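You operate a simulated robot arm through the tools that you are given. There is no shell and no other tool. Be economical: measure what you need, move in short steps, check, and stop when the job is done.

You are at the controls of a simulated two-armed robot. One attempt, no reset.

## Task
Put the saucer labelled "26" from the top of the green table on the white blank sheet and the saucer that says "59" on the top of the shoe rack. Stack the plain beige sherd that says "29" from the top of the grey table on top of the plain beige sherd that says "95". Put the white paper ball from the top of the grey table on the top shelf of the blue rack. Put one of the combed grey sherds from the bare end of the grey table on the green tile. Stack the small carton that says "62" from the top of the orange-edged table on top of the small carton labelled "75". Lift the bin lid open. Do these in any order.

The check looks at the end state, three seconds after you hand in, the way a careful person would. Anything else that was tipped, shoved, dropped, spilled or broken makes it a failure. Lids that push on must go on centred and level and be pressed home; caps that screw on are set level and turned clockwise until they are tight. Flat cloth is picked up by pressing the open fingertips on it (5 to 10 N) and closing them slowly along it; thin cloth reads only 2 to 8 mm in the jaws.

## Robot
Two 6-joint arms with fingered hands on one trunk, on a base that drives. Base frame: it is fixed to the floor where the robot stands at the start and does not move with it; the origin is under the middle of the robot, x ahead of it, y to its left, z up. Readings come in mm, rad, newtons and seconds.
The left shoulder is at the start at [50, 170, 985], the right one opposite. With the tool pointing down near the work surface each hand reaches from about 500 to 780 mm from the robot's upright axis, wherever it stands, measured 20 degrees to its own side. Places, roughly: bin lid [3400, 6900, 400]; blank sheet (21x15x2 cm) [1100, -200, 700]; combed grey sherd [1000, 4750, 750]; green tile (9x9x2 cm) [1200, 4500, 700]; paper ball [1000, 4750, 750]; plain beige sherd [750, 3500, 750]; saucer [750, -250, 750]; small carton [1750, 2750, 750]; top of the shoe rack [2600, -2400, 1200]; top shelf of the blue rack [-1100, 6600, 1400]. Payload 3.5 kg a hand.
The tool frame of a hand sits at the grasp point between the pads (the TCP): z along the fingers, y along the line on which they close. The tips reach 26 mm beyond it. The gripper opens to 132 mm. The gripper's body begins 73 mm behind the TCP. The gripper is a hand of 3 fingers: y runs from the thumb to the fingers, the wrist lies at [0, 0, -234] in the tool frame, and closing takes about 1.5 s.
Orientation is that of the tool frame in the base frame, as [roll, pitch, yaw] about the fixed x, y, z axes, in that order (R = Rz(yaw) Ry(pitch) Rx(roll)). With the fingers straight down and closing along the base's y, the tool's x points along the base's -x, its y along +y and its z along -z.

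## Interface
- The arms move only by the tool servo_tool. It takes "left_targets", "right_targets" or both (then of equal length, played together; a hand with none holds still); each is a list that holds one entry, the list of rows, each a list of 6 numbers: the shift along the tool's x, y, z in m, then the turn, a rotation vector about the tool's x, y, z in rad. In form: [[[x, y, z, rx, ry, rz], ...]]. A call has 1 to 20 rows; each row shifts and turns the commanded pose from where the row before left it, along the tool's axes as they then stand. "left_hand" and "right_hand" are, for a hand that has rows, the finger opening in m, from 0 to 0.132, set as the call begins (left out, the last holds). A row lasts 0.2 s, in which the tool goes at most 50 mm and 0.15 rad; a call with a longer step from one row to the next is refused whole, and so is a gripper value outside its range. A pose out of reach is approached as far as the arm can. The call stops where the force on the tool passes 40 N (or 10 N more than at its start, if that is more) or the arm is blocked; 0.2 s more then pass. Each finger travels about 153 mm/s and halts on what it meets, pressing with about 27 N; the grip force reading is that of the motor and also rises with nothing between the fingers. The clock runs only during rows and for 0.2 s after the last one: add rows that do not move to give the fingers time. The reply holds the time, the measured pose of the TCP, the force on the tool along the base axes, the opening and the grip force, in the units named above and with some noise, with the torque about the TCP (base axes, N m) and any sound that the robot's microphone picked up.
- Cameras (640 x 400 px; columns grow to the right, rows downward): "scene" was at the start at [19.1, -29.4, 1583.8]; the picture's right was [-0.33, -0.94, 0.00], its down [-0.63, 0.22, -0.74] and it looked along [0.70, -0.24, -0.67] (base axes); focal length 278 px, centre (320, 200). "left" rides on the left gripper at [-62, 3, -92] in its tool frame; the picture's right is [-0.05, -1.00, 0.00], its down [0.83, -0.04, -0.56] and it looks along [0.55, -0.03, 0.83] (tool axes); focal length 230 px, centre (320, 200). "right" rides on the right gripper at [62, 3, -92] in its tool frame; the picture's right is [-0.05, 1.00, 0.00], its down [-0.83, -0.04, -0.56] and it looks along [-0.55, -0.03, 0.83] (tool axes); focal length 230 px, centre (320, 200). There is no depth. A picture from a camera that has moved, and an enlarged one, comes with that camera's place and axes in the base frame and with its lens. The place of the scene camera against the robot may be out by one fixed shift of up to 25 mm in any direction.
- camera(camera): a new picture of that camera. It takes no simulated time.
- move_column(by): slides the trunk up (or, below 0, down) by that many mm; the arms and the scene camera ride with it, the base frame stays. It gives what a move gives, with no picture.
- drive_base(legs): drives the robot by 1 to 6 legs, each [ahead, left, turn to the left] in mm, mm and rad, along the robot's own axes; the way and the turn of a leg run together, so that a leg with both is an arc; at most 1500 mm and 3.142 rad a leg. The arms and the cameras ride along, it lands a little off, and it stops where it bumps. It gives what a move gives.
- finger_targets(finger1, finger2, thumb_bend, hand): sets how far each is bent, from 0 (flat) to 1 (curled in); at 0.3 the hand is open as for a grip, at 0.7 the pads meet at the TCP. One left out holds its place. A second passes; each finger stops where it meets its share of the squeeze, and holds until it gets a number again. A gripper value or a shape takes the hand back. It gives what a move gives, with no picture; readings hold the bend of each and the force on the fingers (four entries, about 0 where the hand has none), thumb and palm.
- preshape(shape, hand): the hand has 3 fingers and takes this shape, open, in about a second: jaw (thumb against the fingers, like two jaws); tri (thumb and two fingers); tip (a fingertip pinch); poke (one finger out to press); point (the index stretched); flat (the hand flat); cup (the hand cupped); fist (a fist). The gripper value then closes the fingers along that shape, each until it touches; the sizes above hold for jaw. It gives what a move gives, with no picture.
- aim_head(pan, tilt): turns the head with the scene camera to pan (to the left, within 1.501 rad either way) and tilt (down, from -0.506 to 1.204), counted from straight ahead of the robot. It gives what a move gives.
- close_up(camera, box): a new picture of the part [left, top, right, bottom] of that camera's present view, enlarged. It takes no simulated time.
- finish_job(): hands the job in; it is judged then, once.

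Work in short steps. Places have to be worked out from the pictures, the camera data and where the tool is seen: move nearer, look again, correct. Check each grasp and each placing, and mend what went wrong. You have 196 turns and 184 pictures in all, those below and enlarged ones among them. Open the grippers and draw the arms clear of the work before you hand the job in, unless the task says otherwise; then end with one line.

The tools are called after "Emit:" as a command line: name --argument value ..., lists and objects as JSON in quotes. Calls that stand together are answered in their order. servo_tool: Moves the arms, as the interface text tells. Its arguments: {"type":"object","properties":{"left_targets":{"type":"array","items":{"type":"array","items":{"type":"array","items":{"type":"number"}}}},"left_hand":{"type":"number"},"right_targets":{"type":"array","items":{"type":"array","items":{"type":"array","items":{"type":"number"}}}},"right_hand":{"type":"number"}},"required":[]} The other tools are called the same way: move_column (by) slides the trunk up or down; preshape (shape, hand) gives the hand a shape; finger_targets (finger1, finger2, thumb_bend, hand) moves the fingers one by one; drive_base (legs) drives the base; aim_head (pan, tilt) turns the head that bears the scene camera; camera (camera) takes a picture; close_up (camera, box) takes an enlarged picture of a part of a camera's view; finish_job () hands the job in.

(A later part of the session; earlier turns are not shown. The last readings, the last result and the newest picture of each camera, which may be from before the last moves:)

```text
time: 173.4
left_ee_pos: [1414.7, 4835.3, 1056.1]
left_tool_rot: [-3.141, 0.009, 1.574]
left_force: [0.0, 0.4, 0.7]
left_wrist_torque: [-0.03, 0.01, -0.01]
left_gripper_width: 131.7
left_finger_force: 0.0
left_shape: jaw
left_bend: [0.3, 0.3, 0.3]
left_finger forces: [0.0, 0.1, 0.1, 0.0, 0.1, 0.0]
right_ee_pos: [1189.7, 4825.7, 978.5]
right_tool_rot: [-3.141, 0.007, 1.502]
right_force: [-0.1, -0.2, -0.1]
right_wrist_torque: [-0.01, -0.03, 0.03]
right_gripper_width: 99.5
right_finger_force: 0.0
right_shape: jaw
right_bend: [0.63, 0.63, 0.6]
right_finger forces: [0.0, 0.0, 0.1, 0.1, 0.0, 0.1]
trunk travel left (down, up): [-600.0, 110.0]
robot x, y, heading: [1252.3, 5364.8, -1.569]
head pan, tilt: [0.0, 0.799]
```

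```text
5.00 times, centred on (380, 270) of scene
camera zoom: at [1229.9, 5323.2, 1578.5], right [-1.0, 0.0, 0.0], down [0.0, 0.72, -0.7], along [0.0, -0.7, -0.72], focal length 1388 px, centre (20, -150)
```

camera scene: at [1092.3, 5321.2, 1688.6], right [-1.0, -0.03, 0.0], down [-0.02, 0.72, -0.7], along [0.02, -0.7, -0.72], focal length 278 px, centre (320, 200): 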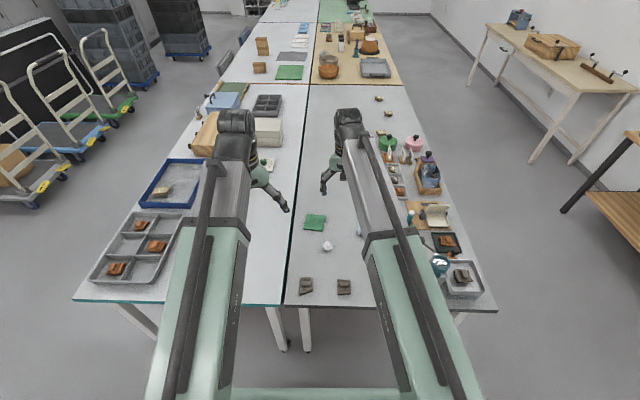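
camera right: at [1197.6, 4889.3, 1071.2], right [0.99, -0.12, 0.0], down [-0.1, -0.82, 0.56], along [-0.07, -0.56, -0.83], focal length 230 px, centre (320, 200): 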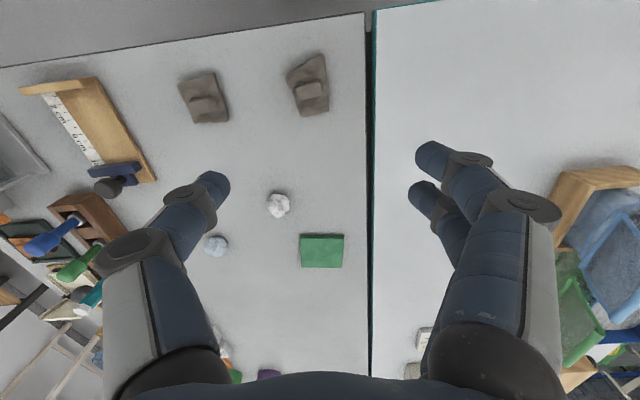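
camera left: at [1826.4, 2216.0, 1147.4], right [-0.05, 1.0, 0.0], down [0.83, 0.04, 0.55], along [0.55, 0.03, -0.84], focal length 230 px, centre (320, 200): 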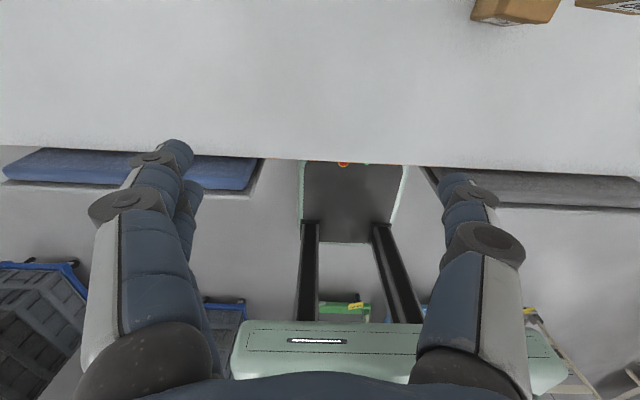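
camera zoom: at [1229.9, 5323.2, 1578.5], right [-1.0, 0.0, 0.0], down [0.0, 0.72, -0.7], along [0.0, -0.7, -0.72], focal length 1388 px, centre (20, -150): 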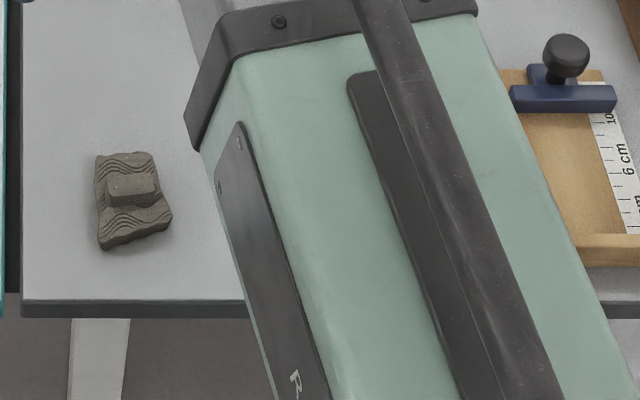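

The sherd is about 44 mm wide at its middle, at [1177, 4838], with slightly slanted edges and a block on top. I'll grip its body across x with the fingertips. I centre and lower to z 830.

Emit:
servo_tool --right_targets '[[[0.0114, -0.013, 0, 0, 0, -0.147], [0, 0, 0.04, 0, 0, 0], [0, 0, 0.04, 0, 0, 0], [0, 0, 0.04, 0, 0, 0], [0, 0, 0.03, 0, 0, 0], [0, 0, 0, 0, 0, 0]]]' --right_hand 0.09

Emit:
camera --camera "right"

```text
time: 174.8
left_ee_pos: [1414.8, 4835.3, 1054.6]
left_tool_rot: [-3.139, 0.006, 1.574]
left_force: [-0.3, -0.3, 0.7]
left_wrist_torque: [0.02, -0.02, 0.0]
left_gripper_width: 132.1
left_finger_force: 0.0
left_shape: jaw
left_bend: [0.3, 0.3, 0.3]
left_finger forces: [0.1, 0.0, 0.0, 0.0, 0.0, 0.0]
right_ee_pos: [1176.0, 4838.2, 827.8]
right_tool_rot: [-3.138, 0.006, 1.65]
right_force: [0.3, 0.8, 0.4]
right_wrist_torque: [0.0, 0.01, 0.04]
right_gripper_width: 90.3
right_finger_force: 0.1
right_shape: jaw
right_bend: [0.68, 0.68, 0.65]
right_finger forces: [0.0, 0.0, 0.0, 0.1, 0.1, 0.1]
trunk travel left (down, up): [-600.0, 110.0]
robot x, y, heading: [1249.4, 5366.5, -1.567]
head pan, tilt: [0.0, 0.799]
```

```text
111 pictures are left
camera right: at [1174.9, 4901.5, 920.3], right [1.0, 0.03, 0.0], down [0.02, -0.83, 0.56], along [0.01, -0.56, -0.83], focal length 230 px, centre (320, 200)
```

right: 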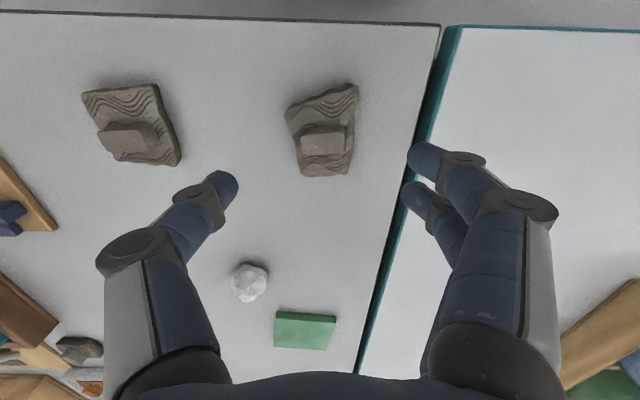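

Clear of the seam between the tables (x about 1260). I nudge 4 mm, lower to z 768, and close.

Emit:
servo_tool --right_targets '[[[0.004, 0.002, 0.03, 0, 0, 0], [0, 0, 0.02, 0, 0, 0], [0, 0, 0.01, 0, 0, 0], [0, 0, 0, 0, 0, 0]]]'

Emit:
servo_tool --right_targets '[[[0, 0, 0, 0, 0, 0], [0, 0, 0, 0, 0, 0], [0, 0, 0, 0, 0, 0], [0, 0, 0, 0, 0, 0], [0, 0, 0, 0, 0, 0], [0, 0, 0, 0, 0, 0]]]' --right_hand 0.02

Emit:
camera --camera "right"

```text
time: 175.8
left_ee_pos: [1415.3, 4835.2, 1054.2]
left_tool_rot: [-3.14, 0.006, 1.571]
left_force: [1.0, 0.0, 0.5]
left_wrist_torque: [-0.03, 0.01, 0.0]
left_gripper_width: 131.9
left_finger_force: 0.1
left_shape: jaw
left_bend: [0.3, 0.3, 0.3]
left_finger forces: [0.0, 0.1, 0.1, 0.0, 0.0, 0.0]
right_ee_pos: [1178.4, 4843.0, 768.5]
right_tool_rot: [-3.138, 0.007, 1.65]
right_force: [-0.1, 0.3, 0.6]
right_wrist_torque: [-0.02, 0.03, 0.01]
right_gripper_width: 90.4
right_finger_force: 0.0
right_shape: jaw
right_bend: [0.68, 0.68, 0.65]
right_finger forces: [0.0, 0.0, 0.0, 0.0, 0.1, 0.1]
trunk travel left (down, up): [-600.0, 110.0]
robot x, y, heading: [1251.5, 5367.5, -1.568]
head pan, tilt: [0.0, 0.799]
```

```text
time: 177.2
left_ee_pos: [1415.3, 4835.2, 1054.3]
left_tool_rot: [-3.14, 0.008, 1.574]
left_force: [-0.2, 0.3, -0.3]
left_wrist_torque: [0.03, 0.02, -0.05]
left_gripper_width: 131.9
left_finger_force: 0.0
left_shape: jaw
left_bend: [0.3, 0.3, 0.3]
left_finger forces: [0.0, 0.0, 0.0, 0.1, 0.0, 0.0]
right_ee_pos: [1177.0, 4843.2, 768.7]
right_tool_rot: [-3.137, 0.009, 1.649]
right_force: [0.2, -0.3, -0.1]
right_wrist_torque: [-0.04, 0.02, 0.01]
right_gripper_width: 38.4
right_finger_force: 26.8
right_shape: jaw
right_bend: [0.73, 0.73, 0.7]
right_finger forces: [12.4, 12.1, 0.0, 0.0, 24.0, 0.0]
trunk travel left (down, up): [-600.0, 110.0]
robot x, y, heading: [1247.3, 5365.9, -1.567]
head pan, tilt: [0.0, 0.799]
```

```text
110 pictures are left
camera right: at [1177.0, 4905.8, 861.5], right [1.0, 0.03, 0.0], down [0.02, -0.83, 0.56], along [0.01, -0.56, -0.83], focal length 230 px, centre (320, 200)
```

right: 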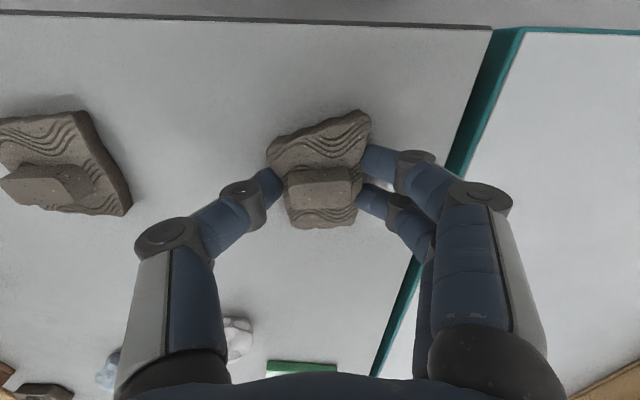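

The grip looks good. I lift 60 mm and check that the sherd comes along level.

Emit:
servo_tool --right_targets '[[[0, 0, -0.01, 0, 0, 0], [0, 0, -0.03, 0, 0, 0], [0, 0, -0.04, 0, 0, 0], [0, 0, -0.04, 0, 0, 0], [0, 0, 0, 0, 0, 0]]]'

Emit:
camera --camera "right"

```text
time: 178.4
left_ee_pos: [1414.3, 4836.3, 1053.8]
left_tool_rot: [-3.14, 0.008, 1.573]
left_force: [-0.4, -0.2, 0.0]
left_wrist_torque: [0.01, -0.01, -0.01]
left_gripper_width: 132.0
left_finger_force: 0.1
left_shape: jaw
left_bend: [0.3, 0.3, 0.3]
left_finger forces: [0.0, 0.0, 0.1, 0.1, 0.1, 0.0]
right_ee_pos: [1177.9, 4843.6, 887.4]
right_tool_rot: [-3.138, 0.008, 1.651]
right_force: [-0.1, 0.0, -0.8]
right_wrist_torque: [-0.01, -0.02, 0.0]
right_gripper_width: 38.5
right_finger_force: 27.3
right_shape: jaw
right_bend: [0.73, 0.73, 0.7]
right_finger forces: [12.4, 12.2, 0.0, 0.1, 24.1, 0.1]
trunk travel left (down, up): [-600.0, 110.0]
robot x, y, heading: [1249.4, 5366.1, -1.567]
head pan, tilt: [0.0, 0.799]
```

```text
109 pictures are left
camera right: at [1176.9, 4906.2, 981.6], right [1.0, 0.03, 0.0], down [0.02, -0.83, 0.56], along [0.01, -0.56, -0.83], focal length 230 px, centre (320, 200)
```

right: 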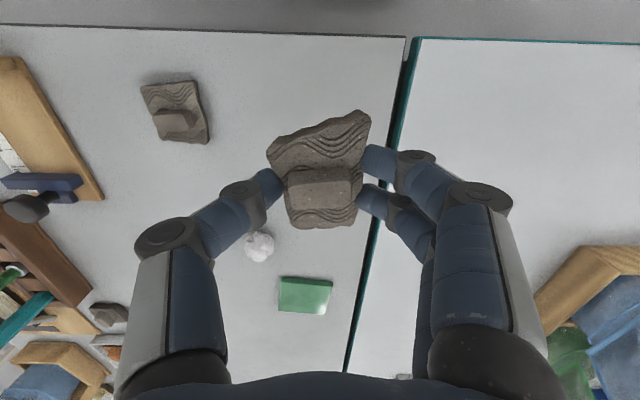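

It hangs level. The tile is at about [1159, 4549]. I drive 155 mm ahead (base slips slightly under the table's end) to bring it into reach.

Emit:
drive_base --legs '[[155, 0, 0]]'

Emit:
servo_tool --right_targets '[[[-0.035, 0, 0, 0, 0, 0], [-0.035, 0, 0, 0, 0, 0], [0, 0, 0, 0, 0, 0]]]'

Emit:
camera --camera "right"

```text
time: 179.8
left_ee_pos: [1416.9, 4679.8, 1054.3]
left_tool_rot: [-3.14, 0.006, 1.574]
left_force: [0.0, -0.2, 0.4]
left_wrist_torque: [0.02, 0.0, 0.0]
left_gripper_width: 132.2
left_finger_force: 0.0
left_shape: jaw
left_bend: [0.3, 0.3, 0.3]
left_finger forces: [0.0, 0.0, 0.0, 0.0, 0.0, 0.0]
right_ee_pos: [1179.8, 4688.1, 887.5]
right_tool_rot: [-3.138, 0.006, 1.648]
right_force: [0.3, 0.3, -0.5]
right_wrist_torque: [0.05, 0.0, -0.01]
right_gripper_width: 38.5
right_finger_force: 27.1
right_shape: jaw
right_bend: [0.73, 0.73, 0.7]
right_finger forces: [12.4, 12.1, 0.1, 0.0, 24.1, 0.0]
trunk travel left (down, up): [-600.0, 110.0]
robot x, y, heading: [1246.7, 5210.9, -1.563]
head pan, tilt: [0.0, 0.799]
```

```text
time: 180.6
left_ee_pos: [1415.3, 4680.6, 1055.3]
left_tool_rot: [-3.141, 0.008, 1.574]
left_force: [0.0, 0.6, 0.0]
left_wrist_torque: [-0.03, -0.02, -0.02]
left_gripper_width: 131.9
left_finger_force: 0.0
left_shape: jaw
left_bend: [0.3, 0.3, 0.3]
left_finger forces: [0.0, 0.0, 0.0, 0.1, 0.0, 0.1]
right_ee_pos: [1184.1, 4618.4, 887.0]
right_tool_rot: [-3.139, 0.007, 1.649]
right_force: [0.0, 0.5, -0.6]
right_wrist_torque: [0.0, 0.0, 0.02]
right_gripper_width: 38.2
right_finger_force: 26.8
right_shape: jaw
right_bend: [0.73, 0.73, 0.7]
right_finger forces: [12.4, 12.0, 0.1, 0.0, 24.1, 0.0]
trunk travel left (down, up): [-600.0, 110.0]
robot x, y, heading: [1247.2, 5215.9, -1.568]
head pan, tilt: [0.0, 0.799]
```

```text
108 pictures are left
camera right: at [1182.8, 4680.8, 980.9], right [1.0, 0.03, 0.0], down [0.02, -0.83, 0.56], along [0.01, -0.56, -0.83], focal length 230 px, centre (320, 200)
```

right: 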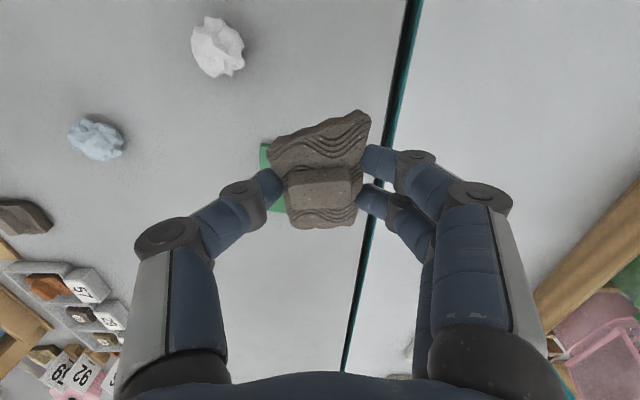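

The tile's centre comes out at [1162, 4547]. I move over it and lower to z 810.

Emit:
servo_tool --right_targets '[[[-0.036, -0.014, 0, 0, 0, 0], [-0.035, -0.0136, 0, 0, 0, 0], [0, 0, 0.04, 0, 0, 0], [0, 0, 0.035, 0, 0, 0], [0, 0, 0, 0, 0, 0]]]'

Emit:
camera --camera "right"

Emit:
close_up --camera "scene" --box '[280, 130, 420, 230]'

```text
time: 181.8
left_ee_pos: [1416.6, 4681.6, 1054.5]
left_tool_rot: [-3.138, 0.007, 1.574]
left_force: [0.3, 0.8, 0.3]
left_wrist_torque: [0.02, -0.01, -0.01]
left_gripper_width: 131.7
left_finger_force: 0.0
left_shape: jaw
left_bend: [0.3, 0.3, 0.3]
left_finger forces: [0.0, 0.1, 0.0, 0.1, 0.1, 0.1]
right_ee_pos: [1160.8, 4544.8, 814.1]
right_tool_rot: [-3.136, 0.005, 1.649]
right_force: [0.9, 0.3, 0.0]
right_wrist_torque: [0.04, -0.03, 0.0]
right_gripper_width: 38.5
right_finger_force: 27.3
right_shape: jaw
right_bend: [0.73, 0.73, 0.7]
right_finger forces: [12.5, 12.1, 0.1, 0.0, 24.1, 0.1]
trunk travel left (down, up): [-600.0, 110.0]
robot x, y, heading: [1253.6, 5215.3, -1.567]
head pan, tilt: [0.0, 0.799]
```

```text
107 pictures are left
camera right: at [1160.1, 4607.8, 908.0], right [1.0, 0.03, 0.0], down [0.02, -0.83, 0.56], along [0.01, -0.56, -0.83], focal length 230 px, centre (320, 200)
```

right: 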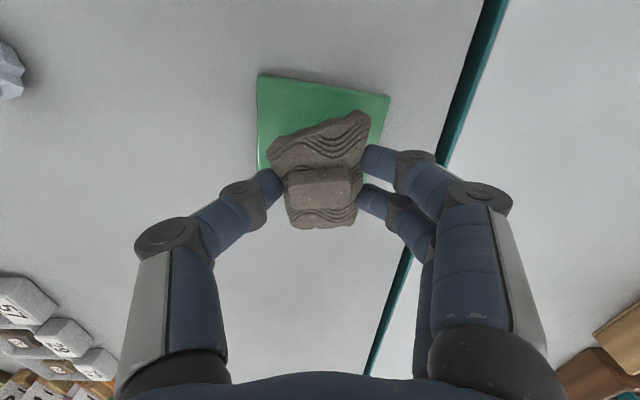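

```text
4.00 times, centred on (350, 180) of scene
camera zoom: at [1230.3, 5168.7, 1578.5], right [-1.0, 0.0, 0.0], down [0.0, 0.72, -0.7], along [0.0, -0.7, -0.72], focal length 1111 px, centre (200, 280)
```

zoom: 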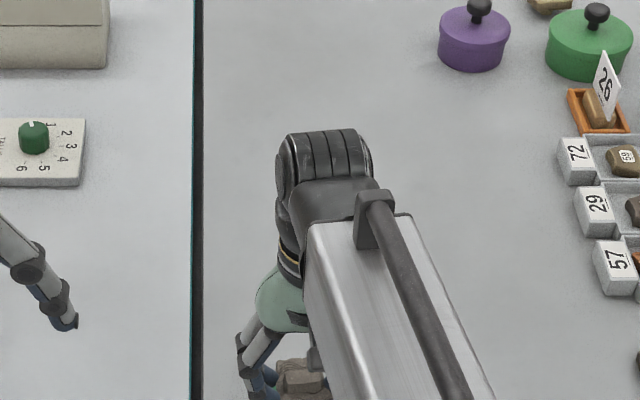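

The tile's centre by this view is [1158, 4544]; the sherd is over it. I lower carefully.

Emit:
servo_tool --right_targets '[[[-0.001, -0.003, 0.012, 0, 0, 0], [0, 0, 0.008, 0, 0, 0], [0, 0, 0.004, 0, 0, 0], [0, 0, 0, 0, 0, 0]]]'

Emit:
servo_tool --right_targets '[[[0, 0, 0.002, 0, 0, 0], [0, 0, 0.002, 0, 0, 0], [0, 0, 0.002, 0, 0, 0], [0, 0, 0, 0, 0, 0]]]'

```text
time: 182.8
left_ee_pos: [1417.2, 4682.3, 1055.3]
left_tool_rot: [-3.141, 0.007, 1.574]
left_force: [-0.4, 0.0, 1.2]
left_wrist_torque: [-0.02, 0.03, 0.0]
left_gripper_width: 131.9
left_finger_force: 0.1
left_shape: jaw
left_bend: [0.3, 0.3, 0.3]
left_finger forces: [0.0, 0.0, 0.0, 0.0, 0.1, 0.0]
right_ee_pos: [1157.9, 4543.4, 790.4]
right_tool_rot: [-3.138, 0.006, 1.65]
right_force: [0.6, -1.2, -0.2]
right_wrist_torque: [0.01, -0.02, 0.01]
right_gripper_width: 38.0
right_finger_force: 27.3
right_shape: jaw
right_bend: [0.73, 0.73, 0.7]
right_finger forces: [12.4, 12.0, 0.0, 0.0, 24.1, 0.1]
trunk travel left (down, up): [-600.0, 110.0]
robot x, y, heading: [1251.8, 5211.8, -1.562]
head pan, tilt: [0.0, 0.799]
```

```text
time: 183.8
left_ee_pos: [1415.5, 4681.4, 1054.3]
left_tool_rot: [-3.14, 0.007, 1.575]
left_force: [0.6, 0.0, -0.3]
left_wrist_torque: [-0.02, -0.02, 0.01]
left_gripper_width: 132.0
left_finger_force: 0.1
left_shape: jaw
left_bend: [0.3, 0.3, 0.3]
left_finger forces: [0.1, 0.1, 0.0, 0.1, 0.0, 0.0]
right_ee_pos: [1158.6, 4544.9, 783.8]
right_tool_rot: [-3.14, 0.007, 1.651]
right_force: [0.2, 0.0, -0.1]
right_wrist_torque: [-0.01, 0.0, -0.01]
right_gripper_width: 38.3
right_finger_force: 27.0
right_shape: jaw
right_bend: [0.73, 0.73, 0.7]
right_finger forces: [12.5, 12.1, 0.0, 0.0, 24.1, 0.0]
trunk travel left (down, up): [-600.0, 110.0]
robot x, y, heading: [1251.6, 5213.3, -1.567]
head pan, tilt: [0.0, 0.799]
```

Emit:
servo_tool --right_targets '[[[0, 0, 0.002, 0, 0, 0], [0, 0, 0.002, 0, 0, 0], [0, 0, 0, 0, 0, 0]]]'

Emit:
servo_tool --right_targets '[[[0, 0, 0.0015, 0, 0, 0], [0, 0, 0.0015, 0, 0, 0], [0, 0, 0, 0, 0, 0]]]'

```text
time: 184.6
left_ee_pos: [1415.8, 4682.3, 1053.1]
left_tool_rot: [3.141, 0.005, 1.574]
left_force: [-1.0, 0.5, 0.1]
left_wrist_torque: [-0.01, 0.0, 0.01]
left_gripper_width: 132.0
left_finger_force: 0.1
left_shape: jaw
left_bend: [0.3, 0.3, 0.3]
left_finger forces: [0.0, 0.1, 0.0, 0.0, 0.1, 0.0]
right_ee_pos: [1159.1, 4543.5, 780.0]
right_tool_rot: [-3.138, 0.007, 1.648]
right_force: [0.1, 0.1, 0.2]
right_wrist_torque: [-0.01, 0.0, 0.0]
right_gripper_width: 38.2
right_finger_force: 26.9
right_shape: jaw
right_bend: [0.73, 0.73, 0.7]
right_finger forces: [12.4, 12.2, 0.0, 0.1, 24.1, 0.0]
trunk travel left (down, up): [-600.0, 110.0]
robot x, y, heading: [1248.9, 5212.8, -1.566]
head pan, tilt: [0.0, 0.799]
```

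```text
time: 185.3
left_ee_pos: [1415.8, 4681.0, 1054.4]
left_tool_rot: [3.141, 0.006, 1.574]
left_force: [0.3, -0.3, 0.5]
left_wrist_torque: [0.04, 0.02, -0.01]
left_gripper_width: 132.0
left_finger_force: 0.1
left_shape: jaw
left_bend: [0.3, 0.3, 0.3]
left_finger forces: [0.0, 0.0, 0.1, 0.0, 0.1, 0.0]
right_ee_pos: [1158.7, 4543.4, 777.9]
right_tool_rot: [-3.139, 0.008, 1.649]
right_force: [-0.6, 1.0, 4.8]
right_wrist_torque: [0.06, -0.13, 0.0]
right_gripper_width: 38.6
right_finger_force: 27.0
right_shape: jaw
right_bend: [0.74, 0.74, 0.7]
right_finger forces: [18.3, 12.8, 0.0, 0.0, 25.8, 0.0]
trunk travel left (down, up): [-600.0, 110.0]
robot x, y, heading: [1249.1, 5210.3, -1.564]
head pan, tilt: [0.0, 0.799]
```

Contact (5 N) at 778. One more millimetre, then open and rise.

Emit:
servo_tool --right_targets '[[[0, 0, 0.0005, 0, 0, 0], [0, 0, 0, 0, 0, 0], [0, 0, 0, 0, 0, 0], [0, 0, 0, 0, 0, 0], [0, 0, -0.015, 0, 0, 0], [0, 0, -0.03, 0, 0, 0], [0, 0, -0.04, 0, 0, 0], [0, 0, -0.04, 0, 0, 0]]]' --right_hand 0.08

Emit:
camera --camera "right"

```text
time: 187.2
left_ee_pos: [1416.4, 4679.8, 1053.2]
left_tool_rot: [-3.138, 0.007, 1.574]
left_force: [0.3, 0.4, -0.4]
left_wrist_torque: [-0.03, 0.0, -0.01]
left_gripper_width: 131.7
left_finger_force: 0.0
left_shape: jaw
left_bend: [0.3, 0.3, 0.3]
left_finger forces: [0.0, 0.0, 0.0, 0.1, 0.1, 0.0]
right_ee_pos: [1159.3, 4545.4, 903.8]
right_tool_rot: [-3.138, 0.007, 1.649]
right_force: [-0.9, -0.1, -0.1]
right_wrist_torque: [0.0, 0.02, 0.01]
right_gripper_width: 79.6
right_finger_force: 0.0
right_shape: jaw
right_bend: [0.71, 0.71, 0.71]
right_finger forces: [0.0, 0.0, 0.0, 0.0, 0.1, 0.0]
trunk travel left (down, up): [-600.0, 110.0]
robot x, y, heading: [1251.2, 5211.7, -1.566]
head pan, tilt: [0.0, 0.799]
```

```text
105 pictures are left
camera right: at [1158.8, 4609.1, 995.9], right [1.0, 0.03, 0.0], down [0.02, -0.83, 0.56], along [0.01, -0.56, -0.83], focal length 230 px, centre (320, 200)
```

right: 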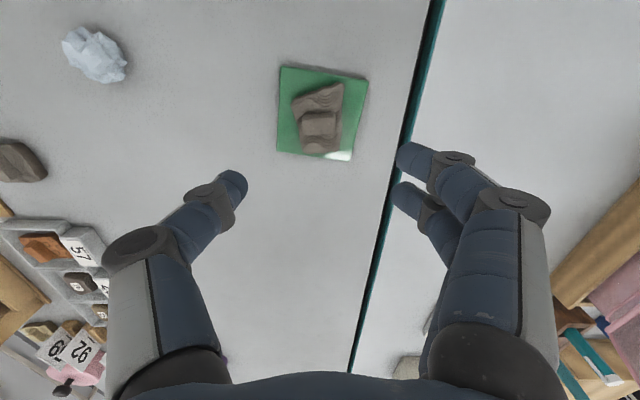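

The sherd rests on the tile. Next the white paper ball near [1098, 4675]: I move over it at z 860 and look.

Emit:
servo_tool --right_targets '[[[0.0336, -0.0127, 0, 0, 0, 0], [0.0336, -0.0127, 0, 0, 0, 0], [0.0336, -0.0127, 0, 0, 0, 0], [0.0336, -0.0127, 0.02, 0, 0, 0], [0, 0, 0.025, 0, 0, 0], [0, 0, 0, 0, 0, 0]]]' --right_hand 0.1

Emit:
camera --camera "right"

```text
time: 188.6
left_ee_pos: [1416.7, 4681.5, 1053.3]
left_tool_rot: [-3.14, 0.008, 1.574]
left_force: [-0.4, -0.1, 0.7]
left_wrist_torque: [-0.02, 0.0, 0.0]
left_gripper_width: 131.8
left_finger_force: 0.1
left_shape: jaw
left_bend: [0.3, 0.3, 0.3]
left_finger forces: [0.1, 0.0, 0.1, 0.0, 0.1, 0.1]
right_ee_pos: [1095.9, 4674.7, 856.1]
right_tool_rot: [-3.139, 0.007, 1.648]
right_force: [-0.8, -0.1, 0.9]
right_wrist_torque: [0.0, -0.01, -0.01]
right_gripper_width: 99.9
right_finger_force: 0.0
right_shape: jaw
right_bend: [0.63, 0.63, 0.6]
right_finger forces: [0.0, 0.1, 0.1, 0.0, 0.0, 0.0]
trunk travel left (down, up): [-600.0, 110.0]
robot x, y, heading: [1247.9, 5211.8, -1.572]
head pan, tilt: [0.0, 0.799]
```

```text
104 pictures are left
camera right: at [1096.4, 4737.5, 949.3], right [1.0, 0.03, 0.0], down [0.02, -0.83, 0.56], along [0.01, -0.56, -0.83], focal length 230 px, centre (320, 200)
```

right: 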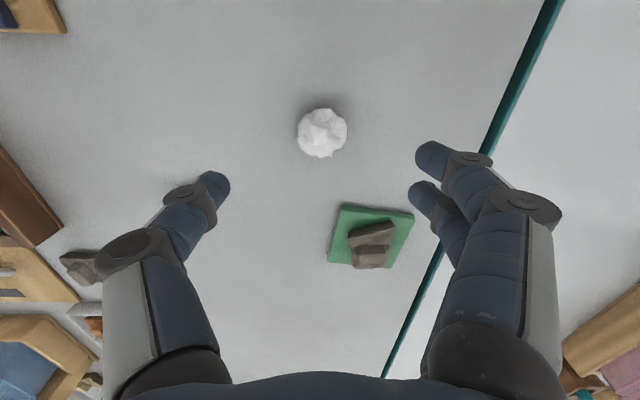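

The ball is about 42 mm, at [1099, 4676]. I lower to z 767 and close softly.

Emit:
servo_tool --right_targets '[[[0.001, 0.003, 0.035, 0, 0, 0], [0, 0, 0.03, 0, 0, 0], [0, 0, 0.018, 0, 0, 0], [0, 0, 0.006, 0, 0, 0], [0, 0, 0, 0, 0, 0]]]'

Emit:
servo_tool --right_targets '[[[0, 0, 0, 0, 0, 0], [0, 0, 0, 0, 0, 0], [0, 0, 0, 0, 0, 0], [0, 0, 0, 0, 0, 0], [0, 0, 0, 0, 0, 0], [0, 0, 0, 0, 0, 0]]]' --right_hand 0.022

Emit:
camera --camera "right"

```text
time: 189.8
left_ee_pos: [1416.5, 4681.2, 1053.6]
left_tool_rot: [-3.139, 0.008, 1.575]
left_force: [0.2, 0.4, -0.2]
left_wrist_torque: [0.01, 0.01, 0.02]
left_gripper_width: 131.9
left_finger_force: 0.0
left_shape: jaw
left_bend: [0.3, 0.3, 0.3]
left_finger forces: [0.0, 0.0, 0.0, 0.0, 0.1, 0.1]
right_ee_pos: [1098.3, 4676.8, 766.6]
right_tool_rot: [-3.137, 0.006, 1.648]
right_force: [-0.2, -0.2, 3.6]
right_wrist_torque: [0.06, -0.2, 0.05]
right_gripper_width: 99.7
right_finger_force: 0.1
right_shape: jaw
right_bend: [0.64, 0.63, 0.6]
right_finger forces: [2.9, 0.8, 0.0, 0.0, 0.0, 0.0]
trunk travel left (down, up): [-600.0, 110.0]
robot x, y, heading: [1249.9, 5209.5, -1.563]
head pan, tilt: [0.0, 0.799]
```

```text
time: 191.2
left_ee_pos: [1416.2, 4681.3, 1054.8]
left_tool_rot: [-3.14, 0.006, 1.575]
left_force: [0.7, -0.8, 0.8]
left_wrist_torque: [-0.01, -0.02, 0.0]
left_gripper_width: 131.9
left_finger_force: 0.1
left_shape: jaw
left_bend: [0.3, 0.3, 0.3]
left_finger forces: [0.1, 0.0, 0.0, 0.1, 0.1, 0.1]
right_ee_pos: [1098.1, 4675.3, 767.5]
right_tool_rot: [-3.139, 0.007, 1.65]
right_force: [2.9, -1.2, 7.7]
right_wrist_torque: [0.01, -0.24, -0.05]
right_gripper_width: 31.3
right_finger_force: 26.8
right_shape: jaw
right_bend: [0.74, 0.74, 0.71]
right_finger forces: [15.6, 15.4, 0.0, 0.1, 22.6, 0.0]
trunk travel left (down, up): [-600.0, 110.0]
robot x, y, heading: [1253.4, 5213.6, -1.571]
head pan, tilt: [0.0, 0.799]
```

```text
103 pictures are left
camera right: at [1098.4, 4738.6, 859.9], right [1.0, 0.03, 0.0], down [0.02, -0.83, 0.56], along [0.01, -0.56, -0.83], focal length 230 px, centre (320, 200)
```

right: 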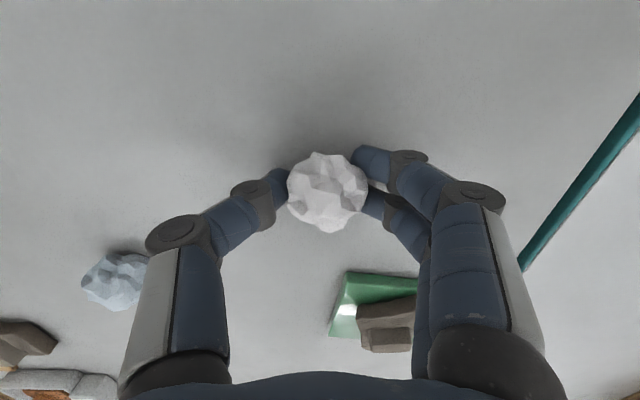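

The ball is gripped. I lift 200 mm, raise the trunk, back out and drive around to the west side, toward the blue rack.

Emit:
servo_tool --right_targets '[[[0, 0, -0.02, 0, 0, 0], [0, 0, -0.04, 0, 0, 0], [0, 0, -0.045, 0, 0, 0], [0, 0, -0.045, 0, 0, 0], [0, 0, -0.045, 0, 0, 0]]]'

Emit:
move_column --by 110

Emit:
drive_base --legs '[[-250, 0, 0], [0, -1350, 0], [0, 0, -1.571], [0, -400, 0]]'

Emit:
aim_head --pan -0.3 --tilt 0.4

Emit:
camera --camera "scene"

```text
time: 192.3
left_ee_pos: [1415.7, 4680.0, 1053.7]
left_tool_rot: [-3.139, 0.007, 1.576]
left_force: [-0.3, -1.1, 0.2]
left_wrist_torque: [-0.03, 0.0, 0.03]
left_gripper_width: 132.0
left_finger_force: 0.1
left_shape: jaw
left_bend: [0.3, 0.3, 0.3]
left_finger forces: [0.1, 0.0, 0.0, 0.0, 0.1, 0.0]
right_ee_pos: [1099.3, 4675.6, 962.5]
right_tool_rot: [-3.139, 0.007, 1.65]
right_force: [0.4, 0.4, 0.6]
right_wrist_torque: [-0.01, 0.04, 0.02]
right_gripper_width: 30.9
right_finger_force: 26.7
right_shape: jaw
right_bend: [0.74, 0.74, 0.71]
right_finger forces: [12.8, 12.6, 0.0, 0.1, 23.9, 0.0]
trunk travel left (down, up): [-600.0, 110.0]
robot x, y, heading: [1247.9, 5207.8, -1.562]
head pan, tilt: [0.0, 0.799]
```

```text
time: 193.8
left_ee_pos: [1416.4, 4680.5, 1165.0]
left_tool_rot: [-3.141, 0.006, 1.575]
left_force: [-0.5, 0.0, -0.5]
left_wrist_torque: [-0.03, 0.0, 0.01]
left_gripper_width: 132.2
left_finger_force: 0.1
left_shape: jaw
left_bend: [0.3, 0.3, 0.3]
left_finger forces: [0.1, 0.0, 0.0, 0.0, 0.1, 0.1]
right_ee_pos: [1099.6, 4675.1, 1070.9]
right_tool_rot: [-3.138, 0.007, 1.649]
right_force: [-1.0, 0.0, -0.6]
right_wrist_torque: [-0.01, -0.01, 0.03]
right_gripper_width: 31.1
right_finger_force: 26.8
right_shape: jaw
right_bend: [0.74, 0.74, 0.71]
right_finger forces: [12.7, 12.5, 0.1, 0.1, 23.9, 0.0]
trunk travel left (down, up): [-710.0, 0.0]
robot x, y, heading: [1249.7, 5211.9, -1.564]
head pan, tilt: [0.0, 0.799]
```

```text
time: 207.8
left_ee_pos: [-639.1, 5653.9, 1163.7]
left_tool_rot: [3.141, 0.007, 0.03]
left_force: [-0.2, 0.5, -0.6]
left_wrist_torque: [0.01, 0.0, 0.01]
left_gripper_width: 132.1
left_finger_force: 0.1
left_shape: jaw
left_bend: [0.3, 0.3, 0.3]
left_finger forces: [0.0, 0.0, 0.1, 0.1, 0.0, 0.0]
right_ee_pos: [-653.3, 5970.6, 1072.4]
right_tool_rot: [-3.138, 0.008, 0.109]
right_force: [-0.1, 0.3, 0.7]
right_wrist_torque: [-0.01, -0.01, 0.0]
right_gripper_width: 31.0
right_finger_force: 26.6
right_shape: jaw
right_bend: [0.74, 0.74, 0.71]
right_finger forces: [12.7, 12.5, 0.1, 0.0, 23.8, 0.0]
trunk travel left (down, up): [-710.0, 0.0]
robot x, y, heading: [-115.7, 5835.4, -3.111]
head pan, tilt: [0.0, 0.799]
```

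```text
time: 208.6
left_ee_pos: [-638.7, 5653.3, 1163.6]
left_tool_rot: [3.141, 0.007, 0.031]
left_force: [0.4, 0.0, 0.1]
left_wrist_torque: [0.0, 0.03, -0.02]
left_gripper_width: 131.8
left_finger_force: 0.1
left_shape: jaw
left_bend: [0.3, 0.3, 0.3]
left_finger forces: [0.0, 0.0, 0.0, 0.1, 0.0, 0.0]
right_ee_pos: [-653.8, 5969.3, 1072.6]
right_tool_rot: [-3.139, 0.008, 0.108]
right_force: [-0.5, -1.2, 0.6]
right_wrist_torque: [0.01, 0.01, 0.03]
right_gripper_width: 30.7
right_finger_force: 27.4
right_shape: jaw
right_bend: [0.74, 0.74, 0.71]
right_finger forces: [12.6, 12.5, 0.0, 0.1, 23.7, 0.0]
trunk travel left (down, up): [-710.0, 0.0]
robot x, y, heading: [-113.8, 5835.9, -3.109]
head pan, tilt: [-0.3, 0.4]
```

```text
102 pictures are left
camera scene: at [-182.8, 5858.5, 1723.5], right [0.27, 0.96, 0.0], down [0.38, -0.1, -0.92], along [-0.89, 0.24, -0.39], focal length 278 px, centre (320, 200)
```

scene: 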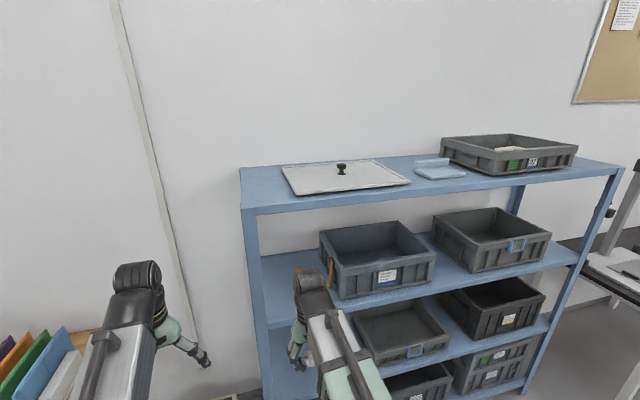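

The rack's top (z about 1390) is free at its left end: y 5832–6000. I'll set the ball at about [-1010, 5915]. I align the base and bring the hand to point ahead and up, since straight down will not reach that height.

Emit:
drive_base --legs '[[0, 70, -0.03]]'

Emit:
servo_tool --right_targets '[[[-0.02, 0, -0.043, 0, 0, 0.078], [-0.02, 0, -0.043, 0, 0, 0], [-0.02, 0, -0.043, 0, 0, 0], [-0.01, 0, -0.027, 0, -0.145, 0], [-0.0138, 0, -0.0253, 0, -0.145, 0], [-0.0173, 0, -0.023, 0, -0.145, 0], [-0.0205, 0, -0.0203, 0, -0.145, 0], [-0.0232, 0, -0.0171, 0, -0.145, 0], [-0.0254, 0, -0.0136, 0, -0.145, 0], [-0.027, 0, -0.0098, 0, -0.145, 0], [-0.0282, 0, -0.0058, 0, -0.145, 0], [-0.0288, 0, -0.0016, 0, -0.145, 0], [0, 0, 0, 0, 0, 0]]]'

Emit:
camera --camera "scene"

```text
time: 209.7
left_ee_pos: [-642.1, 5598.2, 1164.2]
left_tool_rot: [-3.139, 0.008, 0.001]
left_force: [-0.6, -0.3, 0.7]
left_wrist_torque: [0.05, -0.01, 0.0]
left_gripper_width: 131.8
left_finger_force: 0.0
left_shape: jaw
left_bend: [0.3, 0.3, 0.3]
left_finger forces: [0.0, 0.0, 0.0, 0.0, 0.0, 0.0]
right_ee_pos: [-650.1, 5913.8, 1072.6]
right_tool_rot: [-3.137, 0.007, 0.08]
right_force: [0.2, -0.9, -0.4]
right_wrist_torque: [0.05, -0.02, 0.02]
right_gripper_width: 30.9
right_finger_force: 26.9
right_shape: jaw
right_bend: [0.74, 0.74, 0.71]
right_finger forces: [12.7, 12.7, 0.1, 0.0, 23.8, 0.0]
trunk travel left (down, up): [-710.0, 0.0]
robot x, y, heading: [-109.3, 5761.9, -3.138]
head pan, tilt: [-0.3, 0.4]
```

```text
time: 212.4
left_ee_pos: [-643.1, 5601.2, 1164.4]
left_tool_rot: [-3.139, 0.007, 0.003]
left_force: [0.5, 0.2, 0.7]
left_wrist_torque: [-0.02, -0.01, 0.02]
left_gripper_width: 132.1
left_finger_force: 0.0
left_shape: jaw
left_bend: [0.3, 0.3, 0.3]
left_finger forces: [0.0, 0.0, 0.0, 0.1, 0.1, 0.0]
right_ee_pos: [-794.5, 5913.4, 1447.1]
right_tool_rot: [-3.129, 1.315, 0.012]
right_force: [-0.1, 0.7, 0.3]
right_wrist_torque: [-0.01, 0.02, 0.0]
right_gripper_width: 30.7
right_finger_force: 27.7
right_shape: jaw
right_bend: [0.74, 0.74, 0.71]
right_finger forces: [12.7, 12.8, 0.0, 0.0, 23.6, 0.1]
trunk travel left (down, up): [-710.0, 0.0]
robot x, y, heading: [-113.2, 5764.7, -3.141]
head pan, tilt: [-0.3, 0.4]
```

```text
101 pictures are left
camera scene: at [-180.8, 5790.9, 1723.6], right [0.29, 0.96, 0.0], down [0.37, -0.11, -0.92], along [-0.88, 0.27, -0.39], focal length 278 px, centre (320, 200)
```

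scene: 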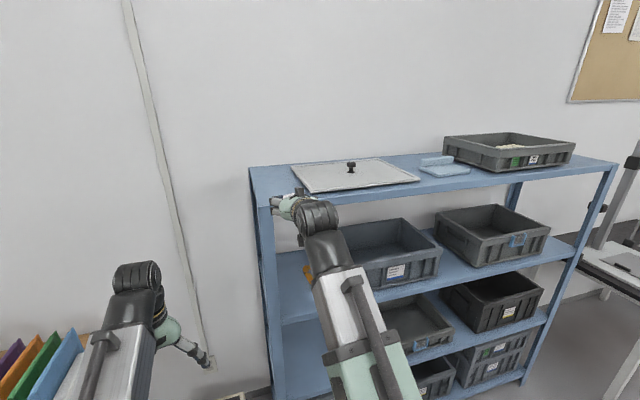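

The pose works. I raise 20 mm for margin and check with the right camera.

Emit:
servo_tool --right_targets '[[[-0.0193, 0, -0.0051, 0, 0, 0], [0, 0, 0, 0, 0, 0]]]'

Emit:
camera --camera "right"

```text
time: 213.1
left_ee_pos: [-642.8, 5600.2, 1164.7]
left_tool_rot: [3.142, 0.007, 0.002]
left_force: [0.5, -0.1, 1.0]
left_wrist_torque: [-0.03, 0.0, 0.01]
left_gripper_width: 131.7
left_finger_force: 0.1
left_shape: jaw
left_bend: [0.3, 0.3, 0.3]
left_finger forces: [0.1, 0.0, 0.0, 0.0, 0.0, 0.0]
right_ee_pos: [-795.7, 5913.1, 1466.5]
right_tool_rot: [-3.128, 1.312, 0.011]
right_force: [-0.3, 0.4, -0.2]
right_wrist_torque: [-0.01, -0.01, 0.0]
right_gripper_width: 30.5
right_finger_force: 27.0
right_shape: jaw
right_bend: [0.74, 0.74, 0.71]
right_finger forces: [12.8, 12.8, 0.0, 0.0, 23.6, 0.0]
trunk travel left (down, up): [-710.0, 0.0]
robot x, y, heading: [-112.7, 5764.7, -3.144]
head pan, tilt: [-0.3, 0.4]
```

```text
100 pictures are left
camera right: at [-689.5, 5911.3, 1432.1], right [-0.01, -1.0, 0.05], down [0.32, 0.04, 0.94], along [-0.95, 0.03, 0.32], focal length 230 px, centre (320, 200)
```

right: 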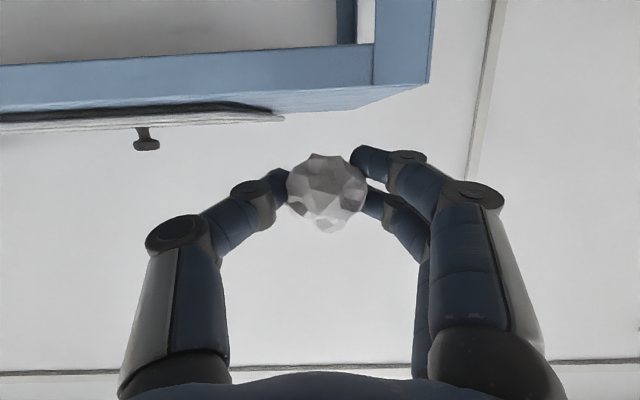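

The shelf's top is near z 1402 and its left end at y about 5815. I drive ahead 205 mm to bring the ball 65–75 mm inside the edge.

Emit:
drive_base --legs '[[205, 0, 0]]'

Emit:
camera --camera "right"

Emit:
camera --camera "scene"

```text
time: 214.7
left_ee_pos: [-852.8, 5599.9, 1163.0]
left_tool_rot: [-3.139, 0.006, 0.001]
left_force: [-0.3, -0.3, -0.2]
left_wrist_torque: [-0.03, -0.01, 0.02]
left_gripper_width: 131.8
left_finger_force: 0.0
left_shape: jaw
left_bend: [0.3, 0.3, 0.3]
left_finger forces: [0.0, 0.0, 0.1, 0.0, 0.1, 0.1]
right_ee_pos: [-1007.1, 5914.8, 1465.3]
right_tool_rot: [-3.13, 1.312, 0.011]
right_force: [-0.3, -0.3, 0.3]
right_wrist_torque: [0.0, -0.02, 0.03]
right_gripper_width: 30.9
right_finger_force: 26.7
right_shape: jaw
right_bend: [0.74, 0.74, 0.71]
right_finger forces: [12.7, 12.7, 0.1, 0.0, 23.6, 0.0]
trunk travel left (down, up): [-710.0, 0.0]
robot x, y, heading: [-320.7, 5760.9, -3.14]
head pan, tilt: [-0.3, 0.4]
```

```text
99 pictures are left
camera right: at [-900.2, 5911.7, 1431.3], right [-0.01, -1.0, 0.05], down [0.32, 0.04, 0.95], along [-0.95, 0.03, 0.32], focal length 230 px, centre (320, 200)
```

right: 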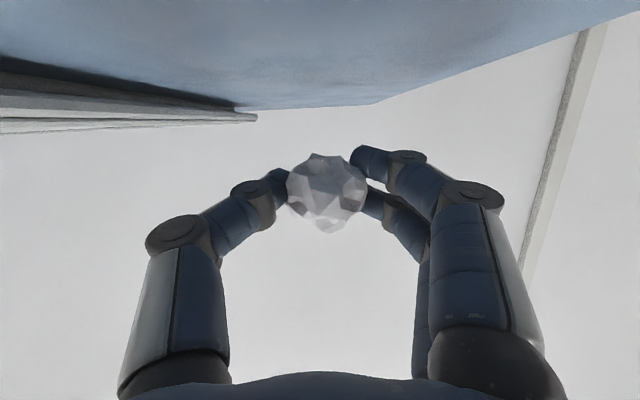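

```text
98 pictures are left
camera scene: at [-392.2, 5790.7, 1723.5], right [0.3, 0.96, 0.0], down [0.37, -0.11, -0.92], along [-0.88, 0.27, -0.39], focal length 278 px, centre (320, 200)
```

scene: 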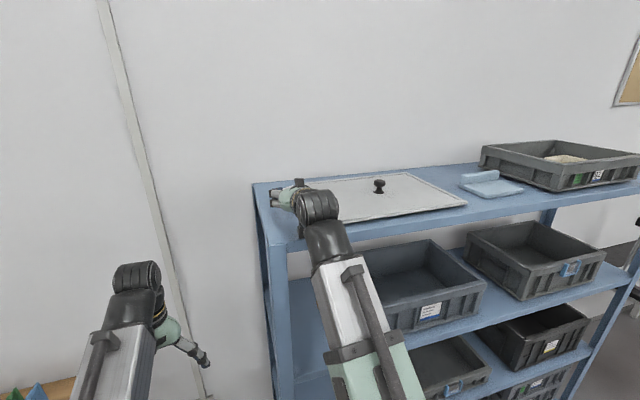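

Well placed above the free corner. I lower 18 mm, then feel for the shelf.

Emit:
servo_tool --right_targets '[[[0.0097, 0, 0.0026, 0, 0, 0], [0.0077, 0, 0.002, 0, 0, 0], [0, 0, 0, 0, 0, 0]]]'

Emit:
servo_tool --right_targets '[[[0.0029, 0, 0.0008, 0, 0, 0], [0.0029, 0, 0.0008, 0, 0, 0], [0, 0, 0, 0, 0, 0]]]'

Emit:
camera --camera "right"

```text
time: 215.2
left_ee_pos: [-852.4, 5600.7, 1165.1]
left_tool_rot: [-3.141, 0.009, 0.0]
left_force: [0.3, 0.4, 0.4]
left_wrist_torque: [0.0, -0.01, -0.02]
left_gripper_width: 132.0
left_finger_force: 0.0
left_shape: jaw
left_bend: [0.3, 0.3, 0.3]
left_finger forces: [0.0, 0.0, 0.1, 0.0, 0.1, 0.0]
right_ee_pos: [-1002.3, 5913.1, 1465.7]
right_tool_rot: [-3.129, 1.331, 0.014]
right_force: [1.7, -0.4, 9.2]
right_wrist_torque: [-0.08, -1.14, -0.1]
right_gripper_width: 30.8
right_finger_force: 27.2
right_shape: jaw
right_bend: [0.74, 0.74, 0.71]
right_finger forces: [12.7, 12.9, 0.1, 0.1, 23.6, 0.1]
trunk travel left (down, up): [-710.0, 0.0]
robot x, y, heading: [-320.6, 5763.0, -3.143]
head pan, tilt: [-0.3, 0.4]
stopped in row 2 (right hand): the force on the tool passed its limit at 50 N (the readings are from after the stop); the commanded pose is now the measured one
```

```text
time: 215.7
left_ee_pos: [-851.4, 5600.1, 1164.5]
left_tool_rot: [-3.141, 0.009, 0.001]
left_force: [-0.1, 0.4, 0.3]
left_wrist_torque: [-0.01, -0.03, 0.01]
left_gripper_width: 132.0
left_finger_force: 0.1
left_shape: jaw
left_bend: [0.3, 0.3, 0.3]
left_finger forces: [0.0, 0.1, 0.0, 0.0, 0.0, 0.0]
right_ee_pos: [-1003.5, 5914.0, 1466.2]
right_tool_rot: [-3.124, 1.342, 0.016]
right_force: [1.4, 0.7, 12.5]
right_wrist_torque: [-0.03, -1.63, 0.01]
right_gripper_width: 30.8
right_finger_force: 26.8
right_shape: jaw
right_bend: [0.74, 0.74, 0.71]
right_finger forces: [12.6, 12.9, 0.1, 0.0, 23.5, 0.1]
trunk travel left (down, up): [-710.0, 0.0]
robot x, y, heading: [-319.2, 5766.7, -3.14]
head pan, tilt: [-0.3, 0.4]
stopped in row 2 (right hand): the force on the tool passed its limit at 45 N (the readings are from after the stop); the commanded pose is now the measured one
```

```text
97 pictures are left
camera right: at [-898.6, 5912.0, 1428.8], right [-0.01, -1.0, 0.05], down [0.35, 0.04, 0.93], along [-0.94, 0.03, 0.35], focal length 230 px, centre (320, 200)
```

right: 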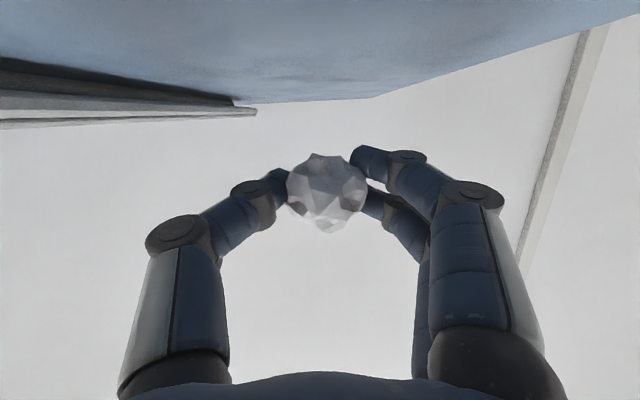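

Something about 130 mm behind the TCP (the hand camera's housing) touches the shelf's edge. I raise 25 mm, then tip the hand down more (to about 50 degrees from vertical) so that the camera stays higher.

Emit:
servo_tool --right_targets '[[[-0.0122, 0, -0.0029, 0, 0, 0], [-0.0122, 0, -0.0029, 0, 0, 0], [0, 0, 0, 0, 0.11, 0], [0, 0, 0, 0, 0.11, 0], [0, 0, 0, 0, 0.11, 0], [0, 0, 0, 0, 0.11, 0], [0, 0, 0, 0, 0, 0]]]'

Emit:
camera --camera "right"

Emit:
close_up --camera "scene" --box '[220, 150, 360, 250]'

```text
time: 217.3
left_ee_pos: [-852.6, 5601.1, 1164.1]
left_tool_rot: [-3.14, 0.006, 0.001]
left_force: [-0.2, 0.0, 0.3]
left_wrist_torque: [-0.03, -0.01, 0.02]
left_gripper_width: 131.7
left_finger_force: 0.2
left_shape: jaw
left_bend: [0.3, 0.3, 0.3]
left_finger forces: [0.0, 0.0, 0.1, 0.0, 0.0, 0.0]
right_ee_pos: [-1005.0, 5914.0, 1488.6]
right_tool_rot: [-3.134, 0.897, 0.003]
right_force: [0.7, 0.3, -0.3]
right_wrist_torque: [0.02, 0.0, 0.01]
right_gripper_width: 30.5
right_finger_force: 26.9
right_shape: jaw
right_bend: [0.74, 0.74, 0.71]
right_finger forces: [12.8, 12.9, 0.0, 0.1, 23.6, 0.0]
trunk travel left (down, up): [-710.0, 0.0]
robot x, y, heading: [-326.7, 5765.9, -3.138]
head pan, tilt: [-0.3, 0.4]
```

```text
96 pictures are left
camera right: at [-892.6, 5912.1, 1500.1], right [-0.03, -1.0, 0.04], down [-0.08, 0.04, 1.0], along [-1.0, 0.03, -0.09], focal length 230 px, centre (320, 200)
```

right: 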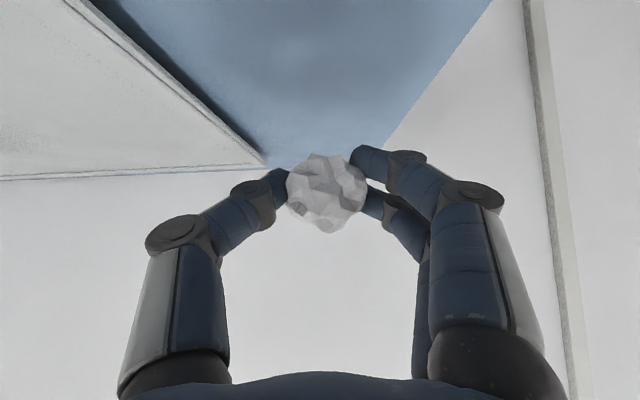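

```text
4.00 times, centred on (290, 200) of scene
camera zoom: at [-390.1, 5790.7, 1723.6], right [0.3, 0.96, 0.0], down [0.37, -0.11, -0.92], along [-0.88, 0.27, -0.39], focal length 1111 px, centre (440, 200)
```

zoom: 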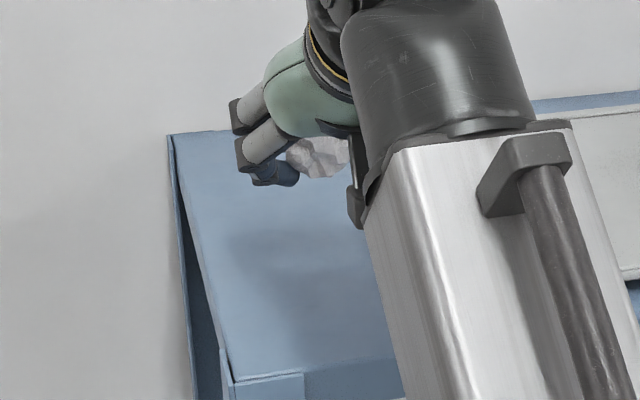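

The pose is reached. I lower 36 mm, then in small steps.

Emit:
servo_tool --right_targets '[[[0.0078, 0, 0.0062, 0, 0, 0], [0.0078, 0, 0.0062, 0, 0, 0], [0.0078, 0, 0.0062, 0, 0, 0], [0.0047, 0, 0.0037, 0, 0, 0], [0, 0, 0, 0, 0, 0]]]'

Emit:
camera --camera "right"

Emit:
close_up --camera "scene" --box '[220, 150, 360, 250]'

```text
time: 218.5
left_ee_pos: [-851.6, 5600.4, 1164.8]
left_tool_rot: [-3.141, 0.006, 0.002]
left_force: [-0.5, 0.0, 0.5]
left_wrist_torque: [-0.01, -0.03, 0.0]
left_gripper_width: 131.9
left_finger_force: 0.0
left_shape: jaw
left_bend: [0.3, 0.3, 0.3]
left_finger forces: [0.0, 0.1, 0.0, 0.1, 0.1, 0.0]
right_ee_pos: [-1004.6, 5913.7, 1454.4]
right_tool_rot: [-3.137, 0.898, 0.002]
right_force: [-0.3, -0.1, 0.6]
right_wrist_torque: [-0.01, 0.02, 0.02]
right_gripper_width: 30.4
right_finger_force: 27.3
right_shape: jaw
right_bend: [0.74, 0.74, 0.71]
right_finger forces: [12.8, 12.9, 0.0, 0.0, 23.5, 0.1]
trunk travel left (down, up): [-710.0, 0.0]
robot x, y, heading: [-321.1, 5765.3, -3.139]
head pan, tilt: [-0.3, 0.4]
```

```text
94 pictures are left
camera right: at [-893.2, 5911.9, 1464.0], right [-0.03, -1.0, 0.04], down [-0.08, 0.04, 1.0], along [-1.0, 0.03, -0.08], focal length 230 px, centre (320, 200)
```

right: 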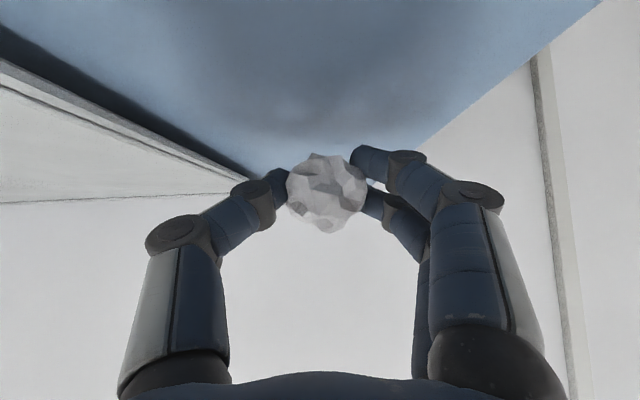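

```text
4.00 times, centred on (290, 200) of scene
camera zoom: at [-390.3, 5790.7, 1723.6], right [0.3, 0.96, 0.0], down [0.37, -0.11, -0.92], along [-0.88, 0.27, -0.39], focal length 1111 px, centre (440, 200)
```

zoom: 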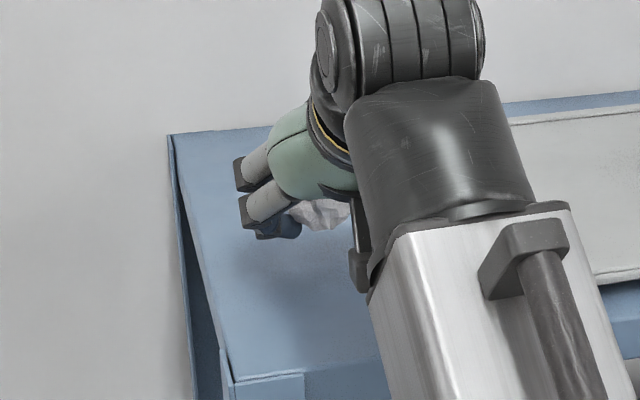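

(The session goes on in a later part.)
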